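You operate a simulated robot arm through the tools that you are given. There is no shell and no other tool. Be economical: measure what you need, move in short steps, check, and stop when the job is done.

Carry out the task below with a simulated two-armed robot. There is one attempt and no reset: what you move stays moved.

JOB
Carry the red crate with both arms and set it on the top of the long desk.

Only the result counts: the job must be done as asked and must still hold three seconds after the hand-in. Knocking over, shifting, dropping, spilling or breaking anything else fails it.

ROBOT AND FRAMES
Two 7-joint arms with two-finger parallel grippers on one trunk, on a base that drives. Base frame: it is fixed to the floor where the robot stands at the start and does not move with it; the origin is under the middle of the robot, x ahead of it, y to its left, z up. Lengths are in mm, angles in degrees, forces in N, time in s.
The left shoulder is at the start at [70, 177, 1065], the right one opposite. With the tool pointing down near the work surface each hand reaches from about 100 to 680 mm from the robot's upright axis, wherever it stands, measured 20 degrees to its own side. Places, roughly: top of the long desk [1300, 2700, 700]. Payload 3.43 kg a hand.
Tool frame (each hand has its own): the origin (TCP) lies between the finger pads and is the grasp point; the fingertips stand 30 mm ahead of it; z points along the fingers, y is the line along which they close. Largest opening 94 mm; finger width 28, thickness 10; the body of the gripper, 50 by 96 mm, starts 55 mm behind the TCP.
Orientation is that of the tool frame in the base frame, as [roll, pitch, yaw] about the fixed x, y, z axes, in that order (R = Rz(yaw) Ry(pitch) Rx(roll)). With the fingers straight down and closing along the base's y, the tool's x points along the base's -x, its y along +y and its z along -z.

CONTROLS
- The arms move only by the tool send_rows. It takes "left_series", "right_series" or both (then of equal length, played together; a hand with none holds still); each is a list of rows, each a list of 7 numbers: the turn, a rotation vector about the tool's x, y, z in units of 4 degrees (1.0 is 4 degrees), then the shift along the tool's x, y, z in units of 25 mm (1.0 is 25 mm), then the finger opening in mm, from 0 to 94. In form: [[rx, ry, rz, dx, dy, dz, gripper], ...]. A call has 1 to 20 rows; each row shifts and turns the commanded pose from where the row before left it, along the tool's axes as they then stand. A call with a number of a shift or a turn outside -1 to 1 is refused whole. Each row takes 0.2 s and may step no farther than 50 mm and 8.6 degrees from the row before; otherwise, or with a gripper value out of range, the whole call is refused. Where a pose cannot be reached the arm comes as near as it can. A force on the tool above 40 N (or 10 N above the force at the start of the call, whichever is more), or a blocked arm, ends the call early, and 0.2 s more pass. The fingers move at their own pace (about 153 mm/s each) and stop on an object; they squeeze with about 36 N. The grip force told is the motor's: it shows also when the fingers shut on nothing. Time passes only in rows, and 0.2 s behind the last, so rows that do not move let the fingers close. The reply holds the time, the measured pose of the TCP, the force on the tool along the base axes, the opening and the grip force, in the units named above and with some noise, with the torque about the TCP (base axes, N m) and any sound that the robot's microphone picked up, and new pictures: "show" is both (left out), scene, wrist or none (wrist: the cameras of the hands that moved).
- Cameras (640 x 400 px; columns grow to the right, rows downward): "scene" is now at [104.5, -18.3, 1360.7]; the picture's right is [-0.37, -0.93, 0.00], its down [-0.81, 0.32, -0.49] and it looks along [0.46, -0.18, -0.87] (base axes); focal length 268 px, centre (320, 200). "left" rides on the left gripper at [76, -14, -102] in its tool frame; the picture's right is [0.18, 0.98, 0.00], its down [-0.75, 0.14, -0.64] and it looks along [-0.63, 0.12, 0.77] (tool axes); focal length 243 px, centre (320, 200). "right" rides on the right gripper at [76, 14, -103] in its tool frame; the picture's right is [-0.18, 0.98, 0.00], its down [-0.75, -0.14, -0.64] and it looks along [-0.63, -0.12, 0.77] (tool axes); focal length 243 px, centre (320, 200). There is no depth. A picture from a camera that has moved, and an enlarged one, comes with that camera's place and axes in the base frame and with its lens. The place of the scene camera against the robot may be out by one fixed shift of up to 18 mm in any direction.
- raise_lower(by): slides the trunk up (or, below 0, down) by that many mm; the arms and the scene camera ride with it, the base frame stays. It gives what a move gives, with no picture.
- drive_base(legs): drives the robot by 1 to 6 legs, each [ahead, turn to the left] in mm and degrees, along the robot's own axes; the way and the turn of a leg run together, so that a leg with both is an arc; at most 1500 mm and 180 degrees a leg. The arms and the cameras ride along, it lands a little off, and it stops where it bumps. It gives what a move gives, and a new picture of the scene camera.
- aim_head(pan, tilt): turns the head with the scene camera to pan (to the left, within 86 degrees either way) and tilt (down, from -29 to 69), counted from straight ahead of the robot. It gives what a move gives, and a new picture of the scene camera.
- zoom(camera, box): a new picture of the part [left, top, right, bottom] of that camera's present view, enlarged. The clock stands still meanwhile.
- sign_off(): hands the job in; it is judged then, once.

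Go step by step. Nothing tells you exact positions but the pictures and the camera data: compare them with the known pose of the tool, close in by small moves and look again before you grip or let go. The budget is 120 turns and 260 pictures, counting those below and the enlarged ones. Unless the task says otherwise, let go and move clear before handing in, and close with one line.

The tools are called as name(argument=value, ...) on one line, values as JSON. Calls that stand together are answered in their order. send_rows: Moves the arms, as the interface text tells. Its arguments: {"type":"object","properties":{"left_series":{"type":"array","items":{"type":"array","items":{"type":"number"}}},"right_series":{"type":"array","items":{"type":"array","items":{"type":"number"}}},"show":{"type":"string","enum":["both","scene","wrist","none"]}},"required":[]} The other tools are called the same way: raise_lower (by) slides the trunk up or down; drive_base (legs) drives the base; aim_head (pan, tilt) turns the head that bears the scene camera; zoom (camera, box) takes an enlarged picture of a part of a camera's view; sign_off () hands the job in.

At the start:

```text
time_s: 0.0
left_tcp_pos: [421.0, 52.6, 893.0]
left_ee_rot: [-180.0, 0.0, 180.0]
left_wrist_force: [-0.3, -0.1, 0.1]
left_torque: [0.03, 0.01, 0.0]
left_gripper_width: 94.3
left_grip_force: 0.0
right_tcp_pos: [388.8, -296.9, 914.9]
right_ee_rot: [-180.0, 0.0, 180.0]
right_wrist_force: [-0.6, 0.2, 0.0]
right_torque: [0.0, -0.01, 0.0]
right_gripper_width: 93.9
right_grip_force: 0.0
trunk travel left (down, up): [-645.0, 195.0]
robot x, y, heading: [-0.7, -1.5, -0.1]
head pan, tilt: [-21.5, 60.4]
```

scene: 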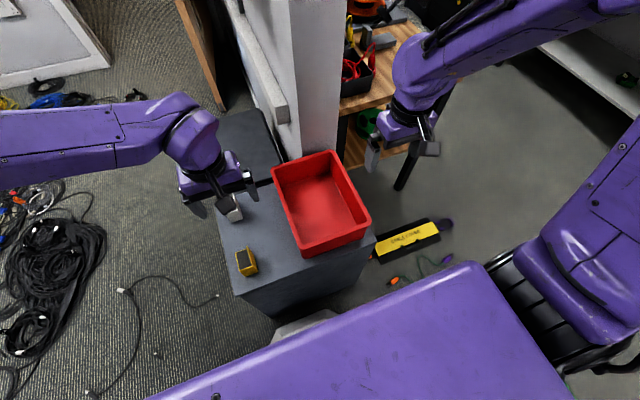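
right: 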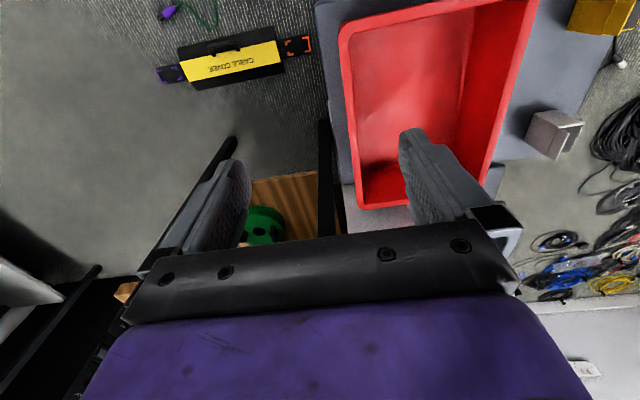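
left: 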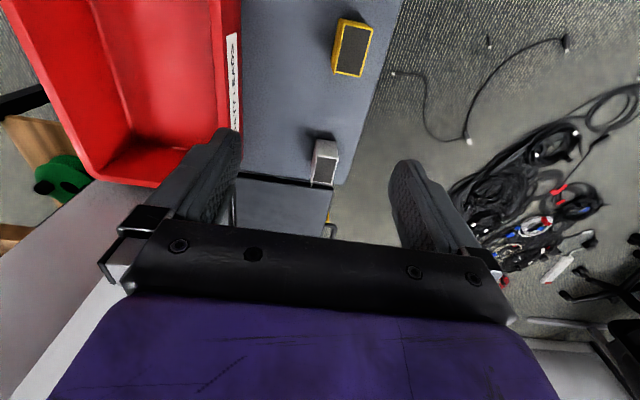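

The red crate stands on a grey cabinet. I put its rim at about z≈669, x 345–630, y −275 to −58. Next I look around to see the desk and the way there.

aim_head(pan=64, tilt=15)

aim_head(pan=10, tilt=25)

aim_head(pan=-21.5, tilt=45)

```text
time_s: 1.6
left_tcp_pos: [421.7, 51.1, 892.3]
left_ee_rot: [180.0, -0.1, -179.9]
left_wrist_force: [0.6, 0.1, -0.1]
left_torque: [-0.03, 0.0, -0.01]
left_gripper_width: 94.1
left_grip_force: 0.1
right_tcp_pos: [388.6, -296.3, 914.6]
right_ee_rot: [-179.9, 0.2, -180.0]
right_wrist_force: [0.5, -0.2, 0.2]
right_torque: [0.0, 0.0, 0.0]
right_gripper_width: 93.9
right_grip_force: 0.1
trunk travel left (down, up): [-645.0, 195.0]
robot x, y, heading: [2.1, 0.1, 0.2]
head pan, tilt: [64.0, 15.0]
camera scene: at [83.9, 89.9, 1427.4], right [0.9, -0.44, 0.0], down [-0.11, -0.23, -0.97], along [0.42, 0.87, -0.26], focal length 268 px, centre (320, 200)
```

scene: 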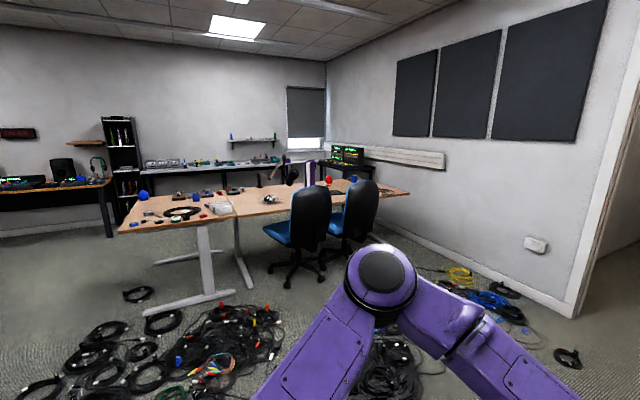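

```text
time_s: 2.8
left_tcp_pos: [421.9, 50.9, 893.0]
left_ee_rot: [-180.0, 0.0, -179.9]
left_wrist_force: [0.5, 0.2, 0.1]
left_torque: [-0.01, -0.01, -0.04]
left_gripper_width: 94.2
left_grip_force: 0.0
right_tcp_pos: [388.4, -296.9, 915.3]
right_ee_rot: [-180.0, 0.0, 179.9]
right_wrist_force: [-0.6, 0.1, 0.1]
right_torque: [0.0, 0.01, -0.01]
right_gripper_width: 94.0
right_grip_force: 0.1
trunk travel left (down, up): [-645.0, 195.0]
robot x, y, heading: [0.8, -0.6, -0.1]
head pan, tilt: [10.0, 25.0]
camera scene: at [133.6, 22.0, 1411.3], right [0.17, -0.98, 0.0], down [-0.42, -0.07, -0.91], along [0.89, 0.16, -0.42], focal length 268 px, centre (320, 200)
```

scene: 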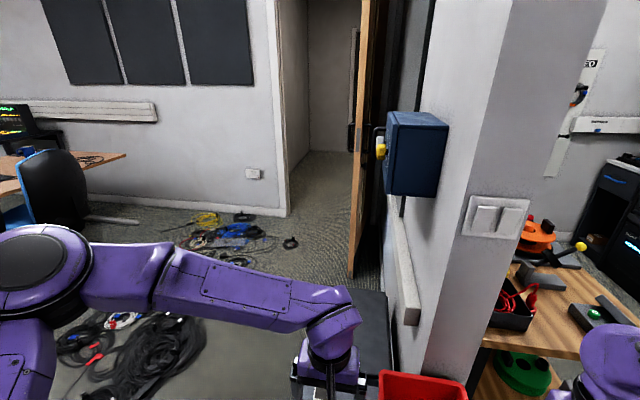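

```text
time_s: 3.8
left_tcp_pos: [420.5, 51.1, 892.3]
left_ee_rot: [-180.0, 0.0, -180.0]
left_wrist_force: [0.1, 0.1, 0.0]
left_torque: [0.01, 0.0, -0.02]
left_gripper_width: 94.0
left_grip_force: 0.0
right_tcp_pos: [389.3, -297.1, 915.2]
right_ee_rot: [179.9, 0.1, 180.0]
right_wrist_force: [0.6, -0.2, -1.5]
right_torque: [-0.01, 0.02, 0.0]
right_gripper_width: 93.9
right_grip_force: 0.1
trunk travel left (down, up): [-645.0, 195.0]
robot x, y, heading: [1.9, 1.9, 0.0]
head pan, tilt: [-21.5, 45.0]
camera scene: at [118.6, -23.8, 1380.7], right [-0.37, -0.93, 0.0], down [-0.66, 0.26, -0.71], along [0.66, -0.26, -0.71], focal length 268 px, centre (320, 200)
```

scene: 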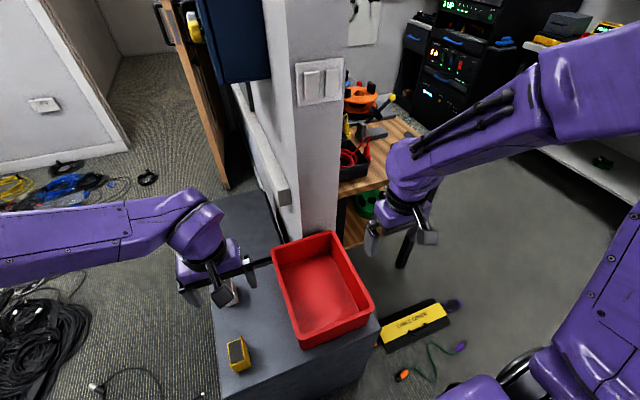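

The desk stands off to the left with a free stretch near its joint. First I bring both hands over the crate's side walls, staying high.

send_rows(left_series=[[0, 0, 0, -0.47, -0.89, 0, 94], [0, 0, 0, -0.47, -0.89, 0, 94], [0, 0, 0, -0.47, -0.89, 0, 94], [0, 0, 0, -0.47, -0.89, 0, 94], [0, 0, 0, -0.47, -0.89, 0, 94]], right_series=[[0, 0, 0, -0.73, 0.18, 0.17, 94], [0, 0, 0, -0.73, 0.18, 0.17, 94], [0, 0, 0, -0.73, 0.18, 0.17, 94], [0, 0, 0, -0.73, 0.18, 0.17, 94], [0, 0, 0, -0.73, 0.18, 0.17, 94]])

```text
time_s: 5.0
left_tcp_pos: [481.5, -60.3, 892.8]
left_ee_rot: [-179.9, 0.0, -179.8]
left_wrist_force: [-0.4, 0.2, -1.2]
left_torque: [0.02, 0.01, 0.02]
left_gripper_width: 94.0
left_grip_force: 0.1
right_tcp_pos: [480.1, -275.7, 893.2]
right_ee_rot: [179.9, -0.2, 180.0]
right_wrist_force: [0.1, -0.2, -0.4]
right_torque: [-0.02, 0.01, 0.02]
right_gripper_width: 94.0
right_grip_force: 0.0
trunk travel left (down, up): [-645.0, 195.0]
robot x, y, heading: [0.1, 2.9, -0.1]
head pan, tilt: [-21.5, 45.0]
camera scene: at [119.7, -24.8, 1380.5], right [-0.37, -0.93, 0.0], down [-0.66, 0.26, -0.71], along [0.66, -0.26, -0.71], focal length 268 px, centre (320, 200)
camera right: at [403.5, -259.4, 995.4], right [0.18, 0.98, 0.0], down [0.75, -0.14, 0.64], along [0.63, -0.12, -0.77], focal length 243 px, centre (320, 200)
camera left: at [405.0, -74.7, 995.9], right [-0.19, 0.98, 0.0], down [0.75, 0.14, 0.64], along [0.63, 0.12, -0.77], focal length 243 px, centre (320, 200)
```

scene: 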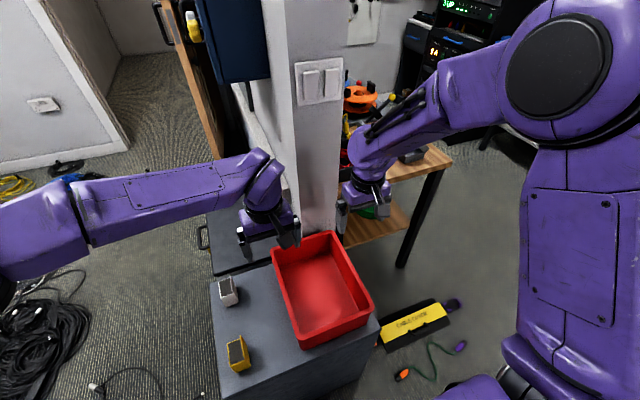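
right: 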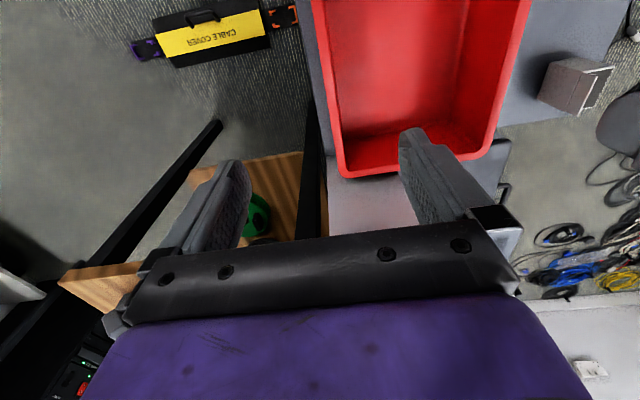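
left: 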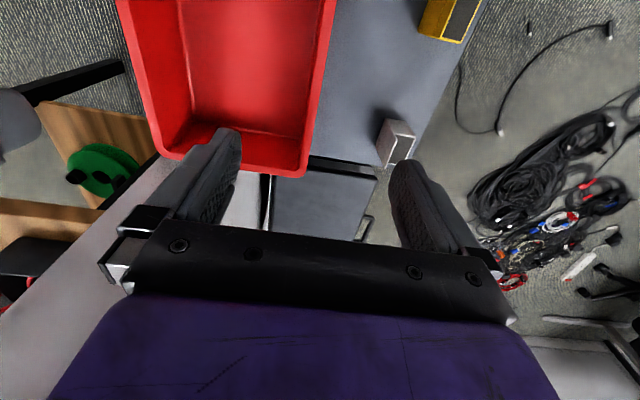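

The wrist cameras put the rim nearer z≈698, with side walls at y≈−64 and −264 and the middle at x≈467. I shift slightly to those lines and lower the trunk to just above the rim.

raise_lower(by=-140)

send_rows(left_series=[[0, 0, 0, 0.56, -0.16, 0, 94]], right_series=[[0, 0, 0, 0.52, 0.44, 0, 94]])

```text
time_s: 6.7
left_tcp_pos: [479.5, -58.9, 754.3]
left_ee_rot: [-180.0, 0.1, -179.9]
left_wrist_force: [-0.4, -0.4, -0.6]
left_torque: [-0.01, 0.0, 0.01]
left_gripper_width: 93.9
left_grip_force: 0.0
right_tcp_pos: [479.2, -273.8, 753.6]
right_ee_rot: [179.9, 0.1, -180.0]
right_wrist_force: [-0.7, 0.4, -0.6]
right_torque: [-0.01, 0.0, 0.0]
right_gripper_width: 94.0
right_grip_force: 0.0
trunk travel left (down, up): [-505.0, 335.0]
robot x, y, heading: [0.4, 1.5, 0.1]
head pan, tilt: [-21.5, 45.0]
```

```text
time_s: 7.1
left_tcp_pos: [465.7, -62.9, 752.8]
left_ee_rot: [-180.0, 0.0, -179.9]
left_wrist_force: [-0.7, 0.9, 0.6]
left_torque: [-0.02, -0.04, 0.0]
left_gripper_width: 94.1
left_grip_force: 0.1
right_tcp_pos: [465.9, -263.3, 755.0]
right_ee_rot: [-179.9, 0.0, 179.9]
right_wrist_force: [0.0, 0.0, 0.6]
right_torque: [-0.02, 0.01, -0.01]
right_gripper_width: 93.9
right_grip_force: 0.0
trunk travel left (down, up): [-505.0, 335.0]
robot x, y, heading: [-1.1, -1.9, -0.1]
head pan, tilt: [-21.5, 45.0]
camera scene: at [117.5, -23.4, 1240.8], right [-0.37, -0.93, 0.0], down [-0.66, 0.26, -0.71], along [0.66, -0.26, -0.71], focal length 268 px, centre (320, 200)
camera right: at [388.6, -247.6, 856.5], right [0.18, 0.98, 0.0], down [0.75, -0.14, 0.64], along [0.63, -0.12, -0.77], focal length 243 px, centre (320, 200)
camera left: at [388.8, -77.5, 856.4], right [-0.19, 0.98, 0.0], down [0.75, 0.14, 0.64], along [0.63, 0.12, -0.77], focal length 243 px, centre (320, 200)
```

scene: 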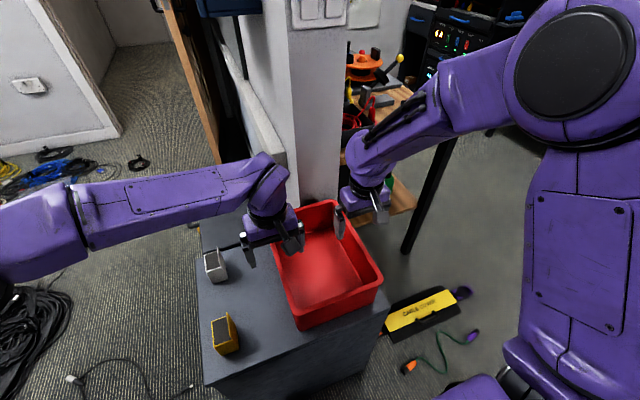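
right: 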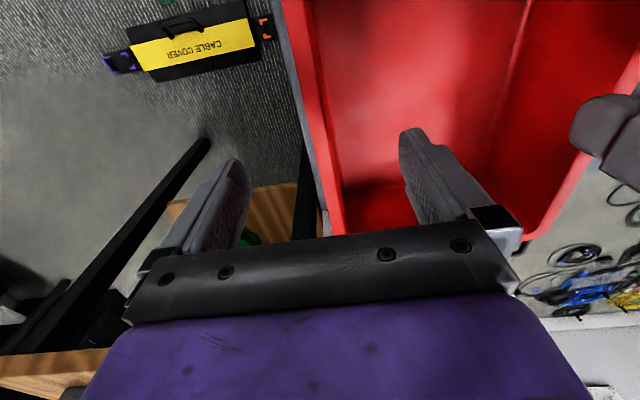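
left: 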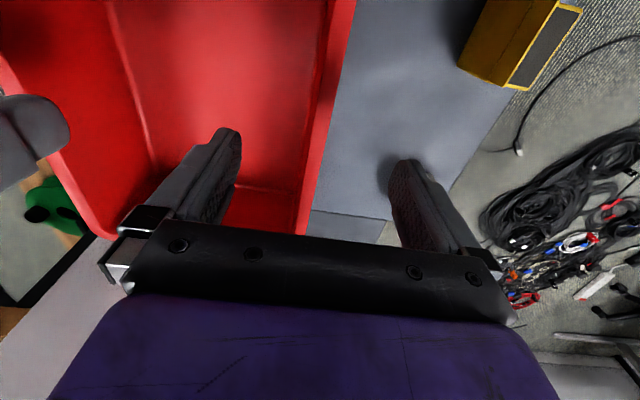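

Both hands straddle their walls, so I go down about 75 mm with open fingers.

send_rows(left_series=[[0, 0, 0, 0, 0.16, 0.6, 94], [0, 0, 0, 0, 0, 0.6, 94], [0, 0, 0, 0, 0, 0.6, 94], [0, 0, 0, 0, 0, 0.6, 94], [0, 0, 0, 0, 0, 0.6, 94]], right_series=[[0, 0, 0, 0, 0, 0.6, 94], [0, 0, 0, 0, 0, 0.6, 94], [0, 0, 0, 0, 0, 0.6, 94], [0, 0, 0, 0, 0, 0.6, 94], [0, 0, 0, 0, 0, 0.6, 94]])

zoom(camera="scene", box=[200, 120, 440, 340])

```text
time_s: 8.3
left_tcp_pos: [466.2, -59.5, 677.7]
left_ee_rot: [180.0, -0.1, -180.0]
left_wrist_force: [-0.6, -0.2, 0.3]
left_torque: [-0.02, -0.01, 0.0]
left_gripper_width: 94.1
left_grip_force: 0.0
right_tcp_pos: [467.3, -265.6, 678.5]
right_ee_rot: [180.0, 0.1, 180.0]
right_wrist_force: [0.2, -0.8, 0.8]
right_torque: [-0.02, 0.03, 0.0]
right_gripper_width: 94.0
right_grip_force: 0.0
trunk travel left (down, up): [-505.0, 335.0]
robot x, y, heading: [2.8, -0.9, -0.1]
head pan, tilt: [-21.5, 45.0]
camera scene: at [119.2, -24.1, 1240.6], right [-0.37, -0.93, 0.0], down [-0.66, 0.26, -0.71], along [0.66, -0.26, -0.71], focal length 268 px, centre (320, 200)
camera right: at [390.2, -248.5, 781.0], right [0.18, 0.98, 0.0], down [0.75, -0.14, 0.64], along [0.63, -0.12, -0.77], focal length 243 px, centre (320, 200)
camera left: at [390.0, -73.9, 781.3], right [-0.18, 0.98, 0.0], down [0.75, 0.14, 0.64], along [0.63, 0.12, -0.77], focal length 243 px, centre (320, 200)
```

scene: 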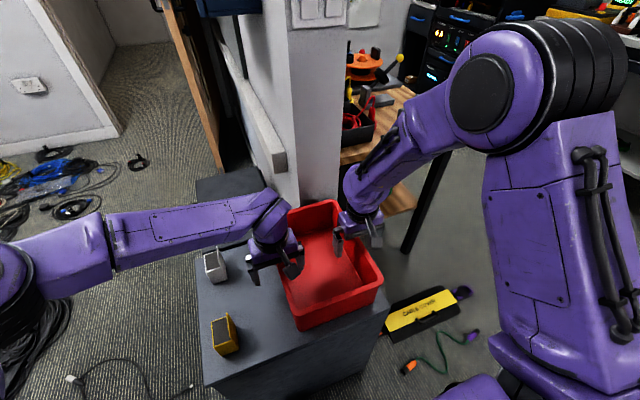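
right: 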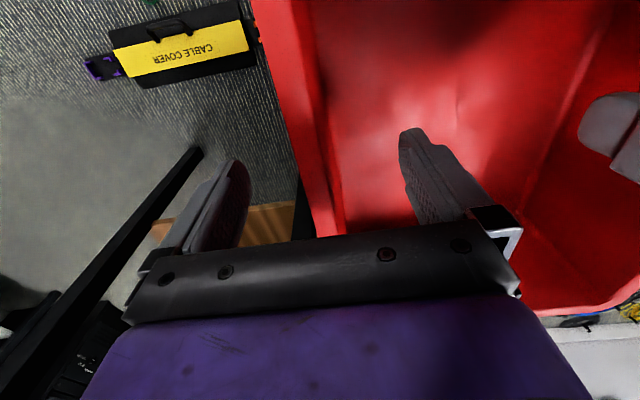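
left: 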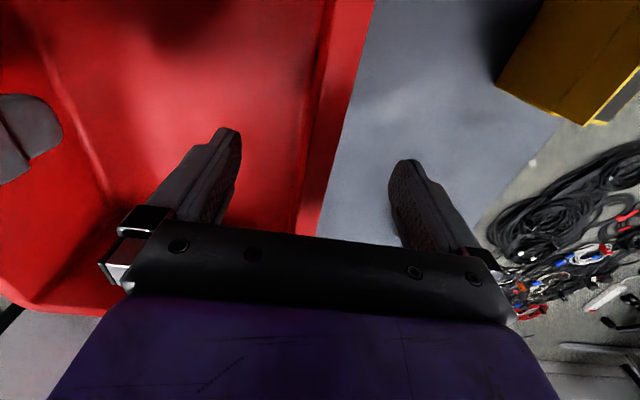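

```text
1.82 times, centred on (320, 230) of scene
camera zoom: at [119.2, -24.1, 1240.6], right [-0.37, -0.93, 0.0], down [-0.66, 0.26, -0.71], along [0.66, -0.26, -0.71], focal length 488 px, centre (320, 146)
```

zoom: 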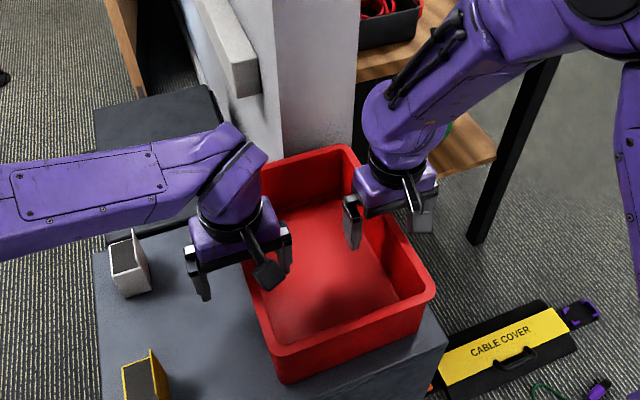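

The walls are well centred between the fingers. I go down 20 mm more, nudge the right hand and close both grippers.

send_rows(left_series=[[0, 0, 0, 0, -0.04, 0.4, 94], [0, 0, 0, 0, 0, 0.4, 94], [0, 0, 0, 0, 0, 0, 40], [0, 0, 0, 0, 0, 0, 20], [0, 0, 0, 0, 0, 0, 0], [0, 0, 0, 0, 0, 0, 0], [0, 0, 0, 0, 0, 0, 0]], right_series=[[0, 0, 0, 0, 0.16, 0.4, 94], [0, 0, 0, 0, 0, 0.4, 94], [0, 0, 0, 0, 0, 0, 40], [0, 0, 0, 0, 0, 0, 20], [0, 0, 0, 0, 0, 0, 0], [0, 0, 0, 0, 0, 0, 0], [0, 0, 0, 0, 0, 0, 0]])

```text
time_s: 9.7
left_tcp_pos: [466.4, -62.8, 658.7]
left_ee_rot: [-179.8, 0.1, 179.7]
left_wrist_force: [1.4, -3.2, -0.2]
left_torque: [0.72, 0.07, 0.35]
left_gripper_width: 10.2
left_grip_force: 35.4
right_tcp_pos: [465.1, -256.1, 658.2]
right_ee_rot: [179.6, 0.0, -179.8]
right_wrist_force: [-1.3, 2.7, 1.2]
right_torque: [-0.54, -0.41, 0.04]
right_gripper_width: 10.2
right_grip_force: 36.0
trunk travel left (down, up): [-505.0, 335.0]
robot x, y, heading: [0.5, 1.0, 0.3]
head pan, tilt: [-21.5, 45.0]
stopped in row 7 (right hand): the force on the tool passed its limit at 41 N (the readings are from after the stop); the commanded pose is now the measured one
camera scene: at [118.8, -24.0, 1240.6], right [-0.37, -0.93, 0.0], down [-0.66, 0.26, -0.71], along [0.66, -0.26, -0.71], focal length 268 px, centre (320, 200)
camera right: at [389.3, -241.6, 760.5], right [0.18, 0.98, 0.0], down [0.75, -0.14, 0.64], along [0.63, -0.11, -0.77], focal length 243 px, centre (320, 200)
camera left: at [388.8, -76.4, 761.7], right [-0.18, 0.98, 0.0], down [0.75, 0.14, 0.64], along [0.63, 0.11, -0.77], focal length 243 px, centre (320, 200)
```

scene: 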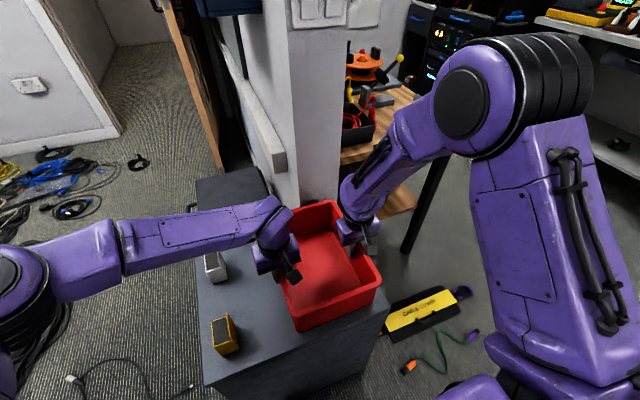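
right: 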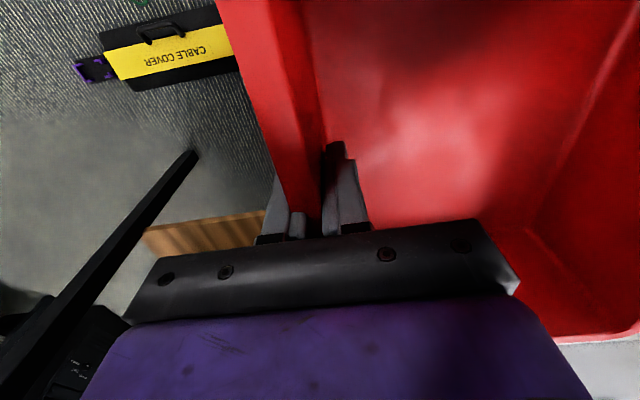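
left: 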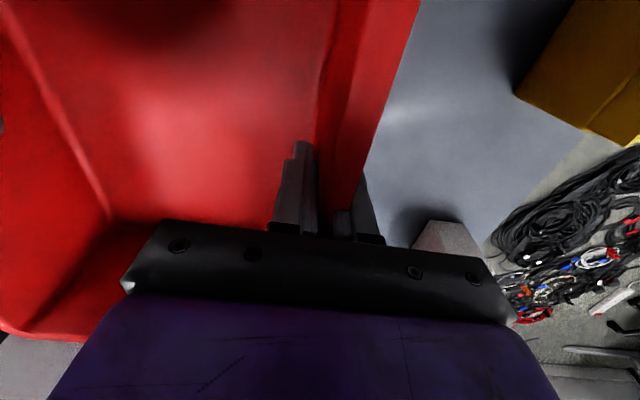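

Both grippers hold a 10 mm wall with low side forces. I test-lift with the trunk.

raise_lower(by=30)

send_rows(left_series=[[0, 0, 0, 0, 0, 0, 0]], right_series=[[0, 0, 0, 0, 0, 0, 0]])

```text
time_s: 10.5
left_tcp_pos: [465.8, -62.6, 687.7]
left_ee_rot: [-179.8, 0.0, 179.8]
left_wrist_force: [2.7, -4.0, -4.9]
left_torque: [0.91, 0.06, 0.36]
left_gripper_width: 10.5
left_grip_force: 36.4
right_tcp_pos: [466.1, -257.4, 687.4]
right_ee_rot: [179.8, -0.1, -179.9]
right_wrist_force: [-2.2, 3.6, 0.2]
right_torque: [-0.36, -0.05, 0.11]
right_gripper_width: 10.4
right_grip_force: 36.7
trunk travel left (down, up): [-535.0, 305.0]
robot x, y, heading: [-0.5, -1.5, 0.1]
head pan, tilt: [-21.5, 45.0]
```

```text
time_s: 10.9
left_tcp_pos: [465.3, -61.5, 688.8]
left_ee_rot: [-179.9, 0.1, 179.8]
left_wrist_force: [2.5, -4.5, -5.2]
left_torque: [0.92, -0.04, 0.36]
left_gripper_width: 10.5
left_grip_force: 36.1
right_tcp_pos: [465.2, -256.1, 688.6]
right_ee_rot: [179.7, -0.1, -179.8]
right_wrist_force: [-3.0, 5.7, 0.5]
right_torque: [-0.37, 0.09, 0.09]
right_gripper_width: 10.2
right_grip_force: 35.6
trunk travel left (down, up): [-535.0, 305.0]
robot x, y, heading: [0.8, 3.0, -0.0]
head pan, tilt: [-21.5, 45.0]
camera scene: at [119.2, -24.1, 1270.5], right [-0.37, -0.93, 0.0], down [-0.66, 0.26, -0.71], along [0.66, -0.26, -0.71], focal length 268 px, centre (320, 200)
camera right: at [389.5, -241.8, 790.4], right [0.18, 0.98, 0.0], down [0.75, -0.14, 0.64], along [0.63, -0.11, -0.77], focal length 243 px, centre (320, 200)
camera left: at [388.9, -76.5, 791.8], right [-0.18, 0.98, 0.0], down [0.75, 0.14, 0.64], along [0.63, 0.11, -0.77], focal length 243 px, centre (320, 200)
```

scene: 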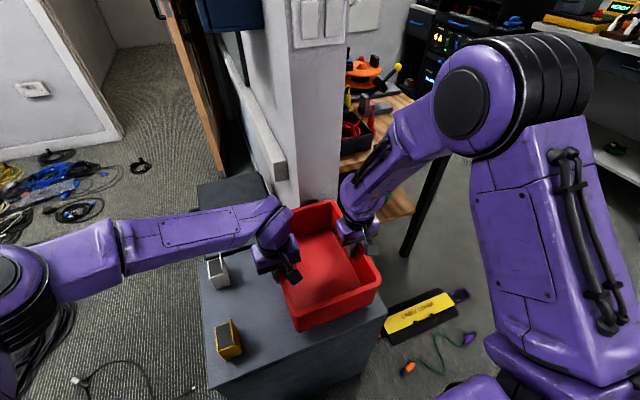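
right: 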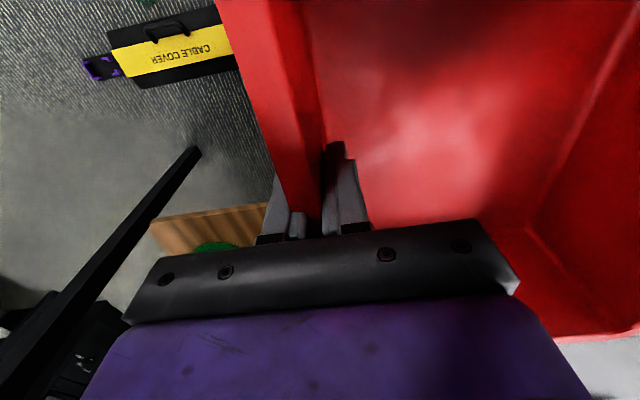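
left: 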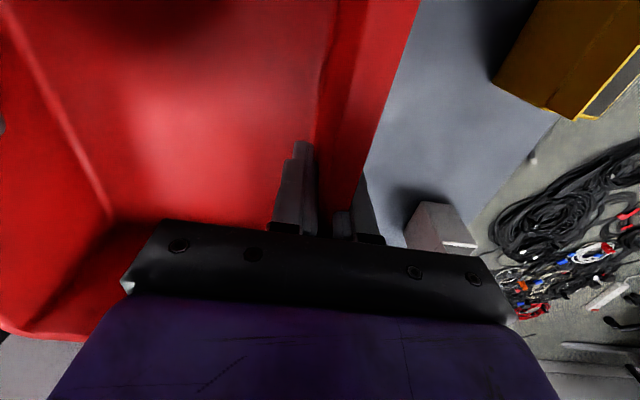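

The crate has lifted cleanly and weighs little. I raise it a bit more and look to both sides before backing off.

raise_lower(by=120)

aim_head(pan=-86, tilt=35)

aim_head(pan=86, tilt=35)

```text
time_s: 12.4
left_tcp_pos: [464.4, -62.9, 808.1]
left_ee_rot: [-179.8, 0.0, 179.9]
left_wrist_force: [3.1, -7.0, -5.2]
left_torque: [0.9, 0.08, 0.37]
left_gripper_width: 10.4
left_grip_force: 35.9
right_tcp_pos: [466.8, -257.2, 807.5]
right_ee_rot: [179.7, -0.1, -179.8]
right_wrist_force: [-2.8, 6.1, 0.0]
right_torque: [-0.4, 0.01, 0.14]
right_gripper_width: 10.3
right_grip_force: 36.1
trunk travel left (down, up): [-655.0, 185.0]
robot x, y, heading: [0.4, 3.1, 0.2]
head pan, tilt: [-21.5, 45.0]
```

```text
time_s: 13.7
left_tcp_pos: [465.4, -62.7, 808.4]
left_ee_rot: [-179.8, 0.0, 179.8]
left_wrist_force: [2.3, -8.0, -4.9]
left_torque: [0.91, 0.11, 0.34]
left_gripper_width: 10.4
left_grip_force: 36.3
right_tcp_pos: [465.2, -256.6, 807.4]
right_ee_rot: [179.7, -0.1, -179.8]
right_wrist_force: [-2.4, 7.5, 0.4]
right_torque: [-0.44, -0.02, 0.11]
right_gripper_width: 10.0
right_grip_force: 36.5
trunk travel left (down, up): [-655.0, 185.0]
robot x, y, heading: [-0.4, 0.3, -0.0]
head pan, tilt: [-85.9, 35.0]
camera scene: at [49.8, -82.2, 1405.4], right [-1.0, -0.07, 0.0], down [-0.04, 0.57, -0.82], along [0.06, -0.82, -0.57], focal length 268 px, centre (320, 200)
```

scene: 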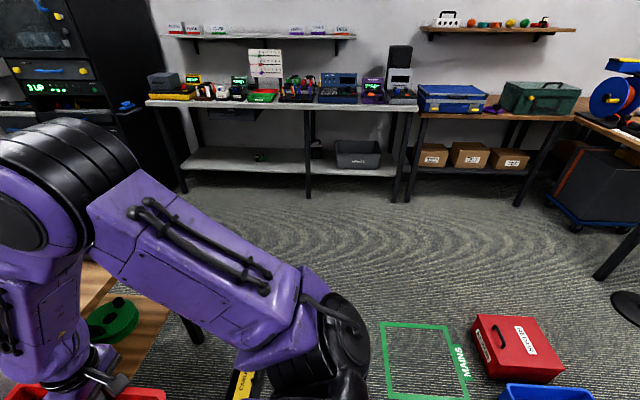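

```text
time_s: 16.3
left_tcp_pos: [466.4, -62.8, 809.3]
left_ee_rot: [-179.8, 0.0, 179.8]
left_wrist_force: [1.9, -9.3, -5.8]
left_torque: [0.95, 0.09, 0.33]
left_gripper_width: 10.3
left_grip_force: 35.8
right_tcp_pos: [467.7, -257.1, 808.8]
right_ee_rot: [179.7, 0.0, -179.9]
right_wrist_force: [-2.2, 8.2, 0.9]
right_torque: [-0.45, -0.03, 0.06]
right_gripper_width: 10.6
right_grip_force: 35.8
trunk travel left (down, up): [-655.0, 185.0]
robot x, y, heading: [4.9, -2.2, 0.1]
head pan, tilt: [85.9, 35.0]
camera scene: at [49.8, 93.5, 1405.5], right [1.0, -0.07, 0.0], down [-0.04, -0.57, -0.82], along [0.06, 0.82, -0.57], focal length 268 px, centre (320, 200)
```

scene: 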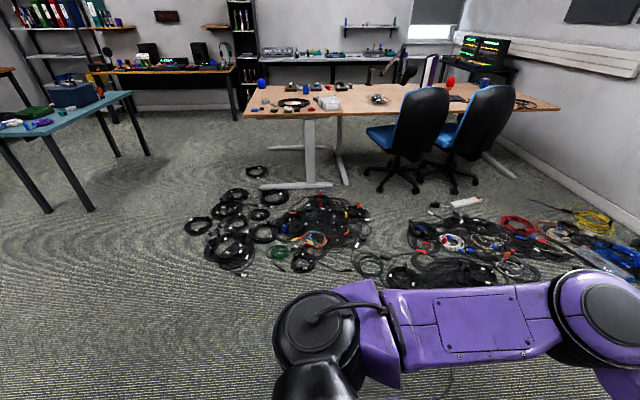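

The way back is clear, and the desk area near the chairs needs a closer look.

zoom(camera="scene", box=[230, 50, 430, 200])

zoom(camera="scene", box=[380, 50, 580, 200])

```text
2.67 times, centred on (330, 125) of scene
camera zoom: at [49.8, 93.5, 1405.5], right [1.0, -0.07, 0.0], down [-0.04, -0.57, -0.82], along [0.06, 0.82, -0.57], focal length 716 px, centre (293, 400)
```

zoom: 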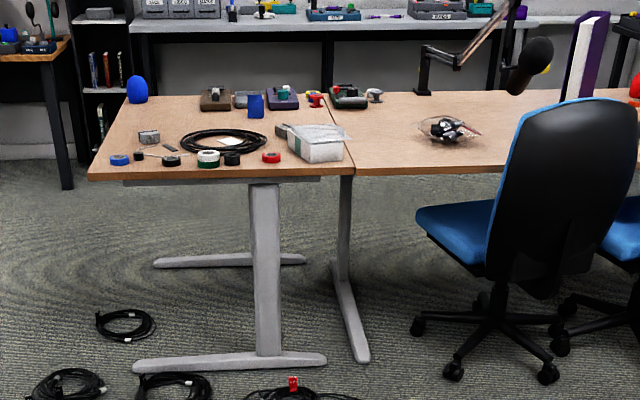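

```text
2.67 times, centred on (480, 125) of scene
camera zoom: at [49.8, 93.5, 1405.5], right [1.0, -0.07, 0.0], down [-0.04, -0.57, -0.82], along [0.06, 0.82, -0.57], focal length 716 px, centre (-107, 400)
```

zoom: 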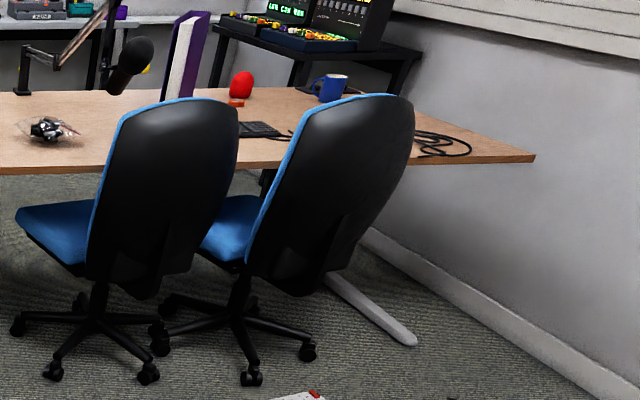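

The right-hand of the two abutting desks is the long one. Its free patch is around x 440–720, y 2400–2720, left of the chairs. I back off from the cabinet and then raise the crate.

drive_base(legs=[[-300, 0]])

raise_lower(by=150)

```text
time_s: 18.4
left_tcp_pos: [166.4, -62.3, 809.8]
left_ee_rot: [-179.7, 0.1, 179.8]
left_wrist_force: [3.9, -9.9, -5.7]
left_torque: [0.98, 0.06, 0.32]
left_gripper_width: 10.3
left_grip_force: 35.6
right_tcp_pos: [167.2, -256.1, 807.8]
right_ee_rot: [179.7, 0.0, -179.8]
right_wrist_force: [-2.2, 9.3, 0.5]
right_torque: [-0.44, -0.02, 0.12]
right_gripper_width: 10.4
right_grip_force: 36.2
trunk travel left (down, up): [-655.0, 185.0]
robot x, y, heading: [-299.7, 1.2, 0.2]
head pan, tilt: [85.9, 35.0]
camera scene: at [-249.9, 93.4, 1405.5], right [1.0, -0.07, 0.0], down [-0.04, -0.57, -0.82], along [0.06, 0.82, -0.57], focal length 268 px, centre (320, 200)
```

scene: 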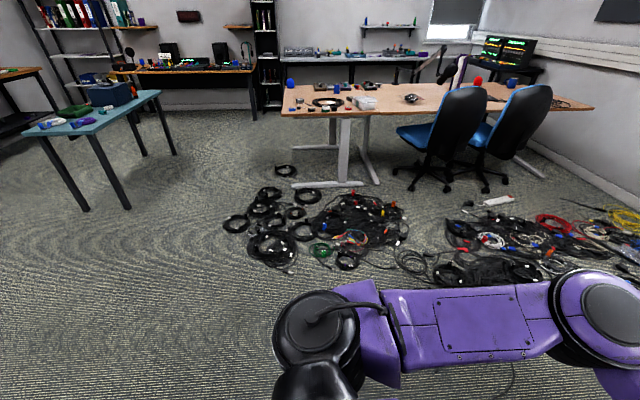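

```text
time_s: 20.1
left_tcp_pos: [165.2, -62.2, 958.6]
left_ee_rot: [-179.8, 0.0, 179.8]
left_wrist_force: [1.7, -3.7, -4.2]
left_torque: [0.88, -0.04, 0.32]
left_gripper_width: 10.3
left_grip_force: 35.8
right_tcp_pos: [166.7, -257.4, 957.9]
right_ee_rot: [179.7, -0.1, -179.8]
right_wrist_force: [-1.9, 3.9, 0.3]
right_torque: [-0.41, 0.13, 0.08]
right_gripper_width: 10.2
right_grip_force: 36.4
trunk travel left (down, up): [-805.0, 35.0]
robot x, y, heading: [-296.0, -1.1, 0.0]
head pan, tilt: [85.9, 35.0]
```

The crate is held steadily, and the desk top now triangulates to about z≈745 with its front edge at y≈2200. I drive to a spot in front of the free patch and stop for a look.

drive_base(legs=[[0, 55.3], [1217, 0], [0, 34.7]])

aim_head(pan=0, tilt=35)

```text
time_s: 28.2
left_tcp_pos: [653.9, 1315.5, 958.6]
left_ee_rot: [-179.9, 0.0, -123.8]
left_wrist_force: [1.3, 1.2, -2.0]
left_torque: [0.0, 0.6, 0.29]
left_gripper_width: 10.3
left_grip_force: 35.8
right_tcp_pos: [816.3, 1207.8, 958.5]
right_ee_rot: [179.8, -0.1, -123.4]
right_wrist_force: [-0.9, -0.4, -2.5]
right_torque: [-0.13, -0.65, -0.07]
right_gripper_width: 10.3
right_grip_force: 36.0
trunk travel left (down, up): [-805.0, 35.0]
robot x, y, heading: [343.9, 965.2, 56.4]
head pan, tilt: [85.9, 35.0]
stopped in leg 2: the robot was blocked; the commanded pose is now the measured one
camera scene: at [295.2, 1064.9, 1555.5], right [0.61, 0.79, 0.0], down [0.45, -0.35, -0.82], along [-0.65, 0.5, -0.57], focal length 268 px, centre (320, 200)
```

scene: 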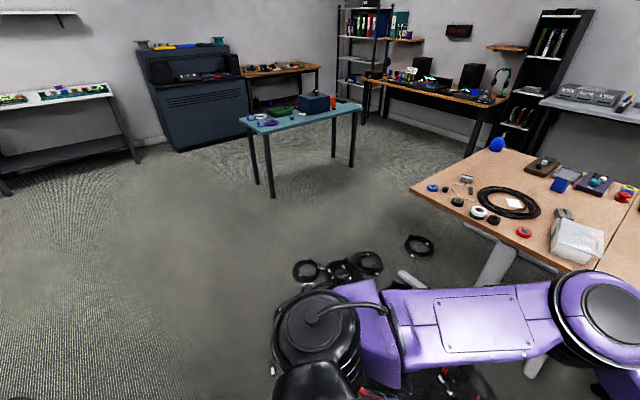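

```text
time_s: 29.8
left_tcp_pos: [654.3, 1316.9, 959.4]
left_ee_rot: [-179.8, 0.1, -124.0]
left_wrist_force: [2.4, 0.8, -3.0]
left_torque: [0.42, 0.55, 0.34]
left_gripper_width: 10.1
left_grip_force: 36.5
right_tcp_pos: [814.8, 1209.4, 957.8]
right_ee_rot: [179.7, -0.1, -123.5]
right_wrist_force: [-1.8, -0.2, -1.9]
right_torque: [-0.34, -0.29, -0.09]
right_gripper_width: 10.3
right_grip_force: 35.7
trunk travel left (down, up): [-805.0, 35.0]
robot x, y, heading: [348.4, 963.0, 56.2]
head pan, tilt: [0.0, 35.0]
camera scene: at [413.7, 1084.6, 1555.4], right [0.83, -0.55, 0.0], down [-0.32, -0.48, -0.82], along [0.45, 0.68, -0.57], focal length 268 px, centre (320, 200)
```

scene: 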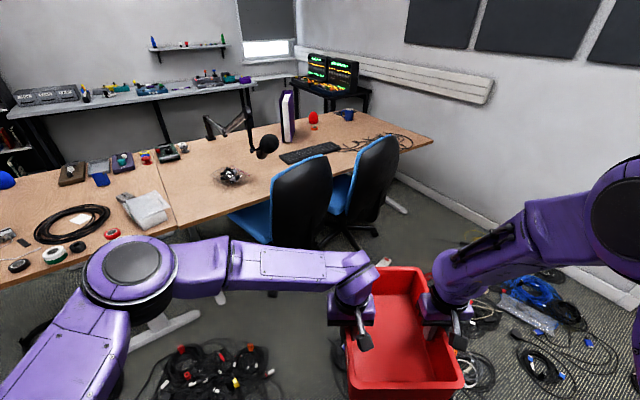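

The base was blocked at (346, 964), apparently by the cable pile. I look down to find the pile's edges and any gaps.

aim_head(pan=35, tilt=62)

aim_head(pan=-20, tilt=69)

```text
time_s: 30.8
left_tcp_pos: [655.7, 1316.4, 958.6]
left_ee_rot: [-179.8, 0.0, -123.8]
left_wrist_force: [2.3, 0.6, -4.3]
left_torque: [0.37, 0.55, 0.34]
left_gripper_width: 10.5
left_grip_force: 35.9
right_tcp_pos: [815.9, 1209.1, 957.7]
right_ee_rot: [179.7, -0.2, -123.5]
right_wrist_force: [-2.9, -1.3, -0.8]
right_torque: [-0.31, -0.41, -0.04]
right_gripper_width: 10.4
right_grip_force: 36.0
trunk travel left (down, up): [-805.0, 35.0]
robot x, y, heading: [346.8, 964.1, 56.4]
head pan, tilt: [35.0, 62.0]
camera scene: at [363.9, 1075.9, 1518.9], right [1.0, 0.02, 0.0], down [0.02, -0.88, -0.47], along [-0.01, 0.47, -0.88], focal length 268 px, centre (320, 200)
```

scene: 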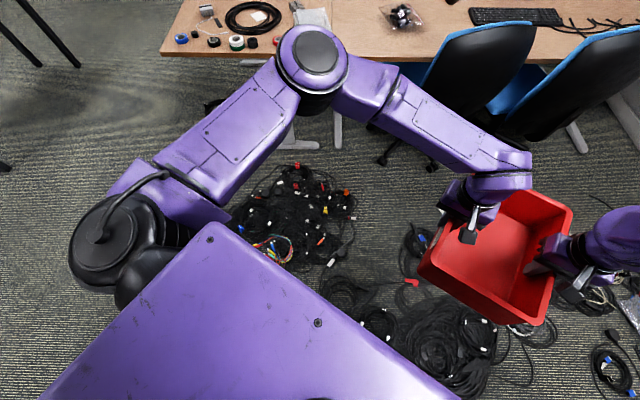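

```text
time_s: 32.0
left_tcp_pos: [654.4, 1316.0, 957.8]
left_ee_rot: [-179.8, 0.0, -123.8]
left_wrist_force: [2.5, 0.6, -2.7]
left_torque: [0.28, 0.59, 0.36]
left_gripper_width: 10.2
left_grip_force: 35.7
right_tcp_pos: [815.4, 1208.3, 957.9]
right_ee_rot: [179.8, -0.1, -123.5]
right_wrist_force: [-2.8, -0.2, -1.4]
right_torque: [-0.31, -0.49, -0.02]
right_gripper_width: 10.2
right_grip_force: 35.6
trunk travel left (down, up): [-805.0, 35.0]
robot x, y, heading: [341.1, 964.6, 56.5]
head pan, tilt: [-20.0, 68.8]
camera scene: at [410.3, 1044.8, 1511.7], right [0.59, -0.81, 0.0], down [-0.75, -0.55, -0.36], along [0.29, 0.21, -0.93], focal length 268 px, centre (320, 200)
```

scene: 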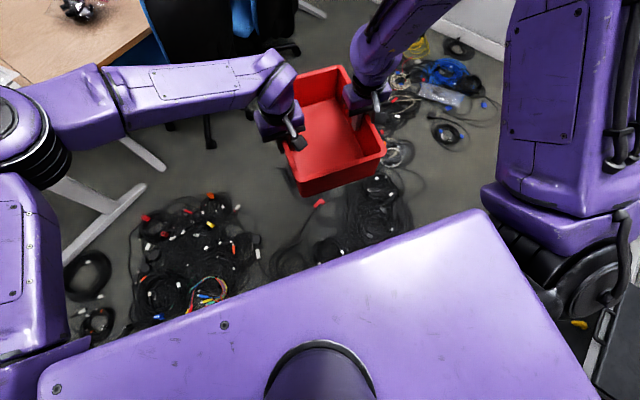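

The cable heaps seem to be real obstacles: heap A is around x −190..570, y 1380..2200, and heap B around x 450..1200, y 850..1350. I survey the floor on both sides for an open corridor.

aim_head(pan=-50, tilt=40)

aim_head(pan=75, tilt=45)

```text
time_s: 33.0
left_tcp_pos: [654.3, 1316.0, 959.2]
left_ee_rot: [-179.7, 0.0, -123.9]
left_wrist_force: [2.3, 0.6, -3.1]
left_torque: [0.33, 0.56, 0.33]
left_gripper_width: 10.4
left_grip_force: 35.8
right_tcp_pos: [816.5, 1208.6, 958.4]
right_ee_rot: [179.7, -0.1, -123.5]
right_wrist_force: [-2.3, -0.6, -2.2]
right_torque: [-0.29, -0.42, -0.03]
right_gripper_width: 10.2
right_grip_force: 36.1
trunk travel left (down, up): [-805.0, 35.0]
robot x, y, heading: [344.2, 965.1, 56.3]
head pan, tilt: [-50.0, 40.0]
camera scene: at [449.6, 1021.1, 1547.8], right [0.11, -0.99, 0.0], down [-0.64, -0.07, -0.77], along [0.76, 0.08, -0.64], focal length 268 px, centre (320, 200)
```

scene: 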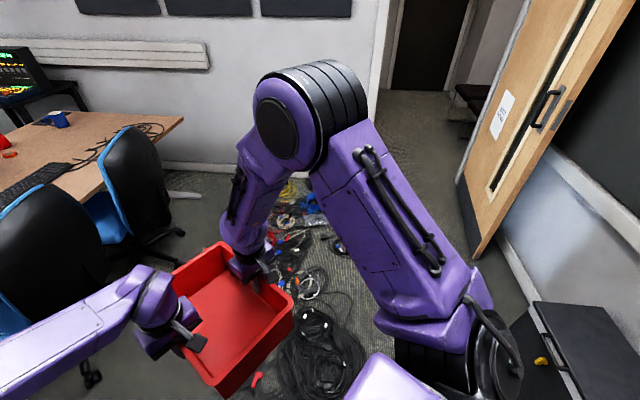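

```text
time_s: 35.0
left_tcp_pos: [654.2, 1316.6, 959.6]
left_ee_rot: [-179.8, -0.1, -124.0]
left_wrist_force: [1.7, 1.0, -2.5]
left_torque: [0.34, 0.57, 0.36]
left_gripper_width: 10.4
left_grip_force: 35.9
right_tcp_pos: [815.7, 1209.3, 956.9]
right_ee_rot: [179.7, 0.0, -123.6]
right_wrist_force: [-2.0, -0.6, -1.9]
right_torque: [-0.32, -0.39, -0.05]
right_gripper_width: 10.3
right_grip_force: 35.7
trunk travel left (down, up): [-805.0, 35.0]
robot x, y, heading: [343.4, 967.9, 56.4]
head pan, tilt: [75.0, 45.0]
camera scene: at [311.6, 1072.7, 1540.6], right [0.75, 0.66, 0.0], down [0.47, -0.53, -0.71], along [-0.47, 0.53, -0.71], focal length 268 px, centre (320, 200)
```

scene: 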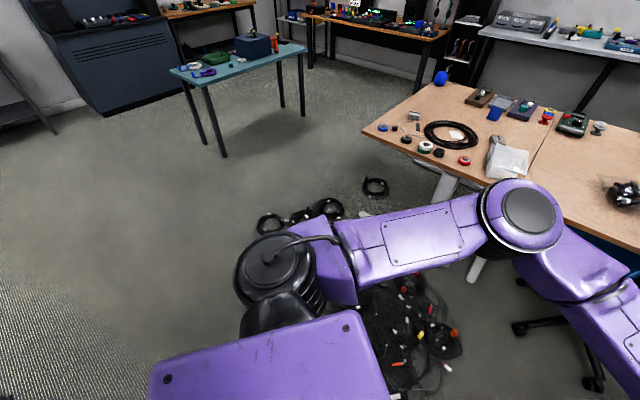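

The heaps form a closed band in front of the desk, but the floor to the west is open and there seems to be about a metre of space behind the desk. I back out and drive round the left side.

drive_base(legs=[[-550, 0], [0, 95.2], [1351, 0], [0, -61.6]])

aim_head(pan=0, tilt=25)

aim_head(pan=-45, tilt=30)

```text
time_s: 51.3
left_tcp_pos: [-1099.2, 1598.3, 958.1]
left_ee_rot: [-179.8, 0.0, -89.3]
left_wrist_force: [2.0, 1.3, -3.9]
left_torque: [-0.12, 0.65, 0.36]
left_gripper_width: 10.6
left_grip_force: 35.9
right_tcp_pos: [-904.4, 1602.6, 957.0]
right_ee_rot: [179.7, -0.1, -88.8]
right_wrist_force: [-2.0, -1.6, -1.0]
right_torque: [0.05, -0.5, -0.05]
right_gripper_width: 10.4
right_grip_force: 35.9
trunk travel left (down, up): [-805.0, 35.0]
robot x, y, heading: [-1154.9, 1129.6, 90.9]
head pan, tilt: [75.0, 45.0]
camera scene: at [-1240.4, 1209.0, 1540.6], right [0.24, 0.97, 0.0], down [0.69, -0.17, -0.71], along [-0.69, 0.17, -0.71], focal length 268 px, centre (320, 200)
```

scene: 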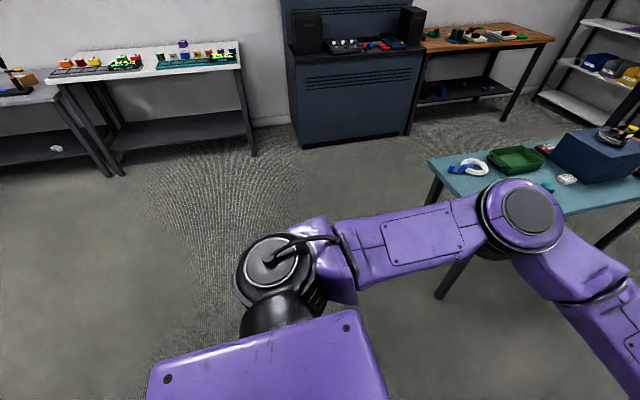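

```text
time_s: 52.8
left_tcp_pos: [-1098.5, 1598.7, 958.9]
left_ee_rot: [-179.9, 0.0, -89.2]
left_wrist_force: [1.8, 1.3, -1.9]
left_torque: [0.08, 0.61, 0.28]
left_gripper_width: 10.3
left_grip_force: 35.9
right_tcp_pos: [-904.2, 1603.1, 956.9]
right_ee_rot: [179.6, -0.1, -88.9]
right_wrist_force: [-1.2, -1.7, -1.0]
right_torque: [-0.11, -0.52, -0.11]
right_gripper_width: 10.3
right_grip_force: 35.7
trunk travel left (down, up): [-805.0, 35.0]
robot x, y, heading: [-1152.3, 1133.1, 90.9]
head pan, tilt: [0.0, 25.0]
camera scene: at [-1163.0, 1281.5, 1571.1], right [1.0, 0.02, 0.0], down [0.01, -0.42, -0.91], along [-0.02, 0.91, -0.42], focal length 268 px, centre (320, 200)
```

scene: 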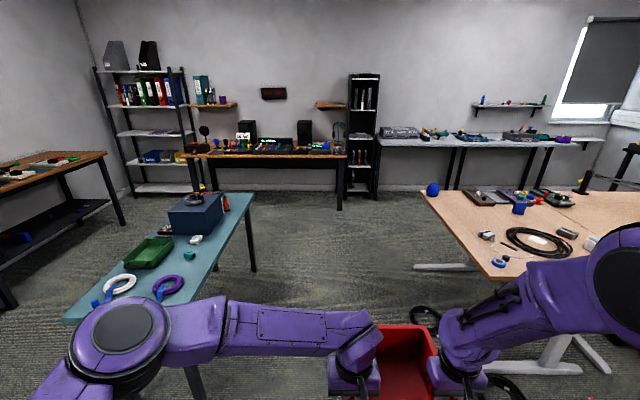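

```text
time_s: 53.9
left_tcp_pos: [-1099.1, 1598.9, 958.8]
left_ee_rot: [-179.8, 0.0, -89.2]
left_wrist_force: [1.7, 0.8, -2.8]
left_torque: [-0.06, 0.58, 0.35]
left_gripper_width: 10.3
left_grip_force: 36.1
right_tcp_pos: [-904.7, 1603.8, 956.7]
right_ee_rot: [179.6, -0.1, -88.8]
right_wrist_force: [-2.3, -1.9, -1.6]
right_torque: [-0.02, -0.55, -0.07]
right_gripper_width: 10.5
right_grip_force: 36.0
trunk travel left (down, up): [-805.0, 35.0]
robot x, y, heading: [-1154.9, 1136.1, 91.2]
head pan, tilt: [-45.0, 30.0]
camera scene: at [-1098.5, 1254.5, 1563.2], right [0.72, -0.69, 0.0], down [-0.35, -0.36, -0.87], along [0.6, 0.62, -0.5], focal length 268 px, centre (320, 200)
```

scene: 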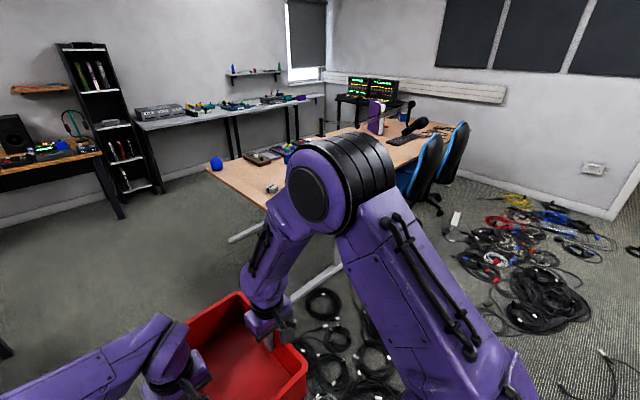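

The corridor to the north is clear, about 1 m wide, and the gap behind the desk runs from y≈3220 to 4500. I drive north to y≈3880.

drive_base(legs=[[1400, 0], [1340, 0]])

aim_head(pan=-80, tilt=25)

```text
time_s: 67.1
left_tcp_pos: [-1137.9, 4321.0, 958.9]
left_ee_rot: [-179.8, 0.1, -89.3]
left_wrist_force: [1.4, 0.8, -1.8]
left_torque: [-0.06, 0.6, 0.3]
left_gripper_width: 10.3
left_grip_force: 35.9
right_tcp_pos: [-944.6, 4323.1, 957.4]
right_ee_rot: [179.7, -0.1, -89.0]
right_wrist_force: [-1.2, -0.8, -2.2]
right_torque: [-0.02, -0.54, -0.11]
right_gripper_width: 10.4
right_grip_force: 36.1
trunk travel left (down, up): [-805.0, 35.0]
robot x, y, heading: [-1194.3, 3853.5, 91.0]
head pan, tilt: [-45.0, 30.0]
camera scene: at [-1138.6, 3975.8, 1563.2], right [0.72, -0.7, 0.0], down [-0.35, -0.36, -0.87], along [0.6, 0.62, -0.5], focal length 268 px, centre (320, 200)
```

scene: 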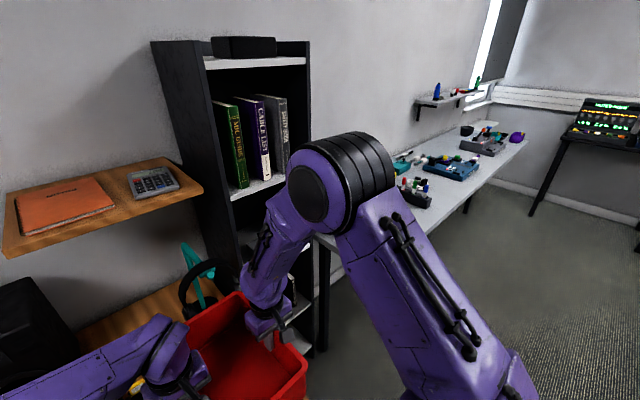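

```text
time_s: 68.1
left_tcp_pos: [-1138.2, 4321.0, 958.3]
left_ee_rot: [-179.7, 0.1, -89.3]
left_wrist_force: [0.3, 0.7, -1.9]
left_torque: [-0.04, 0.62, 0.29]
left_gripper_width: 10.2
left_grip_force: 36.3
right_tcp_pos: [-945.0, 4324.3, 956.9]
right_ee_rot: [179.6, -0.1, -88.8]
right_wrist_force: [-2.2, -0.6, -1.8]
right_torque: [-0.02, -0.52, -0.13]
right_gripper_width: 10.3
right_grip_force: 36.2
trunk travel left (down, up): [-805.0, 35.0]
robot x, y, heading: [-1197.2, 3850.4, 91.1]
head pan, tilt: [-80.0, 25.0]
camera scene: at [-1111.0, 3928.6, 1571.2], right [0.19, -0.98, 0.0], down [-0.42, -0.08, -0.91], along [0.89, 0.17, -0.42], focal length 268 px, centre (320, 200)
```

scene: 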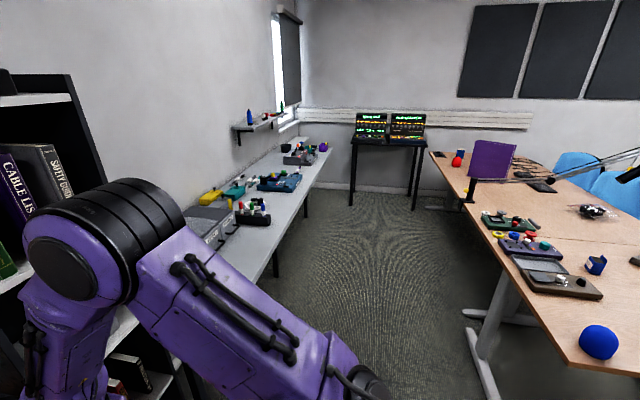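

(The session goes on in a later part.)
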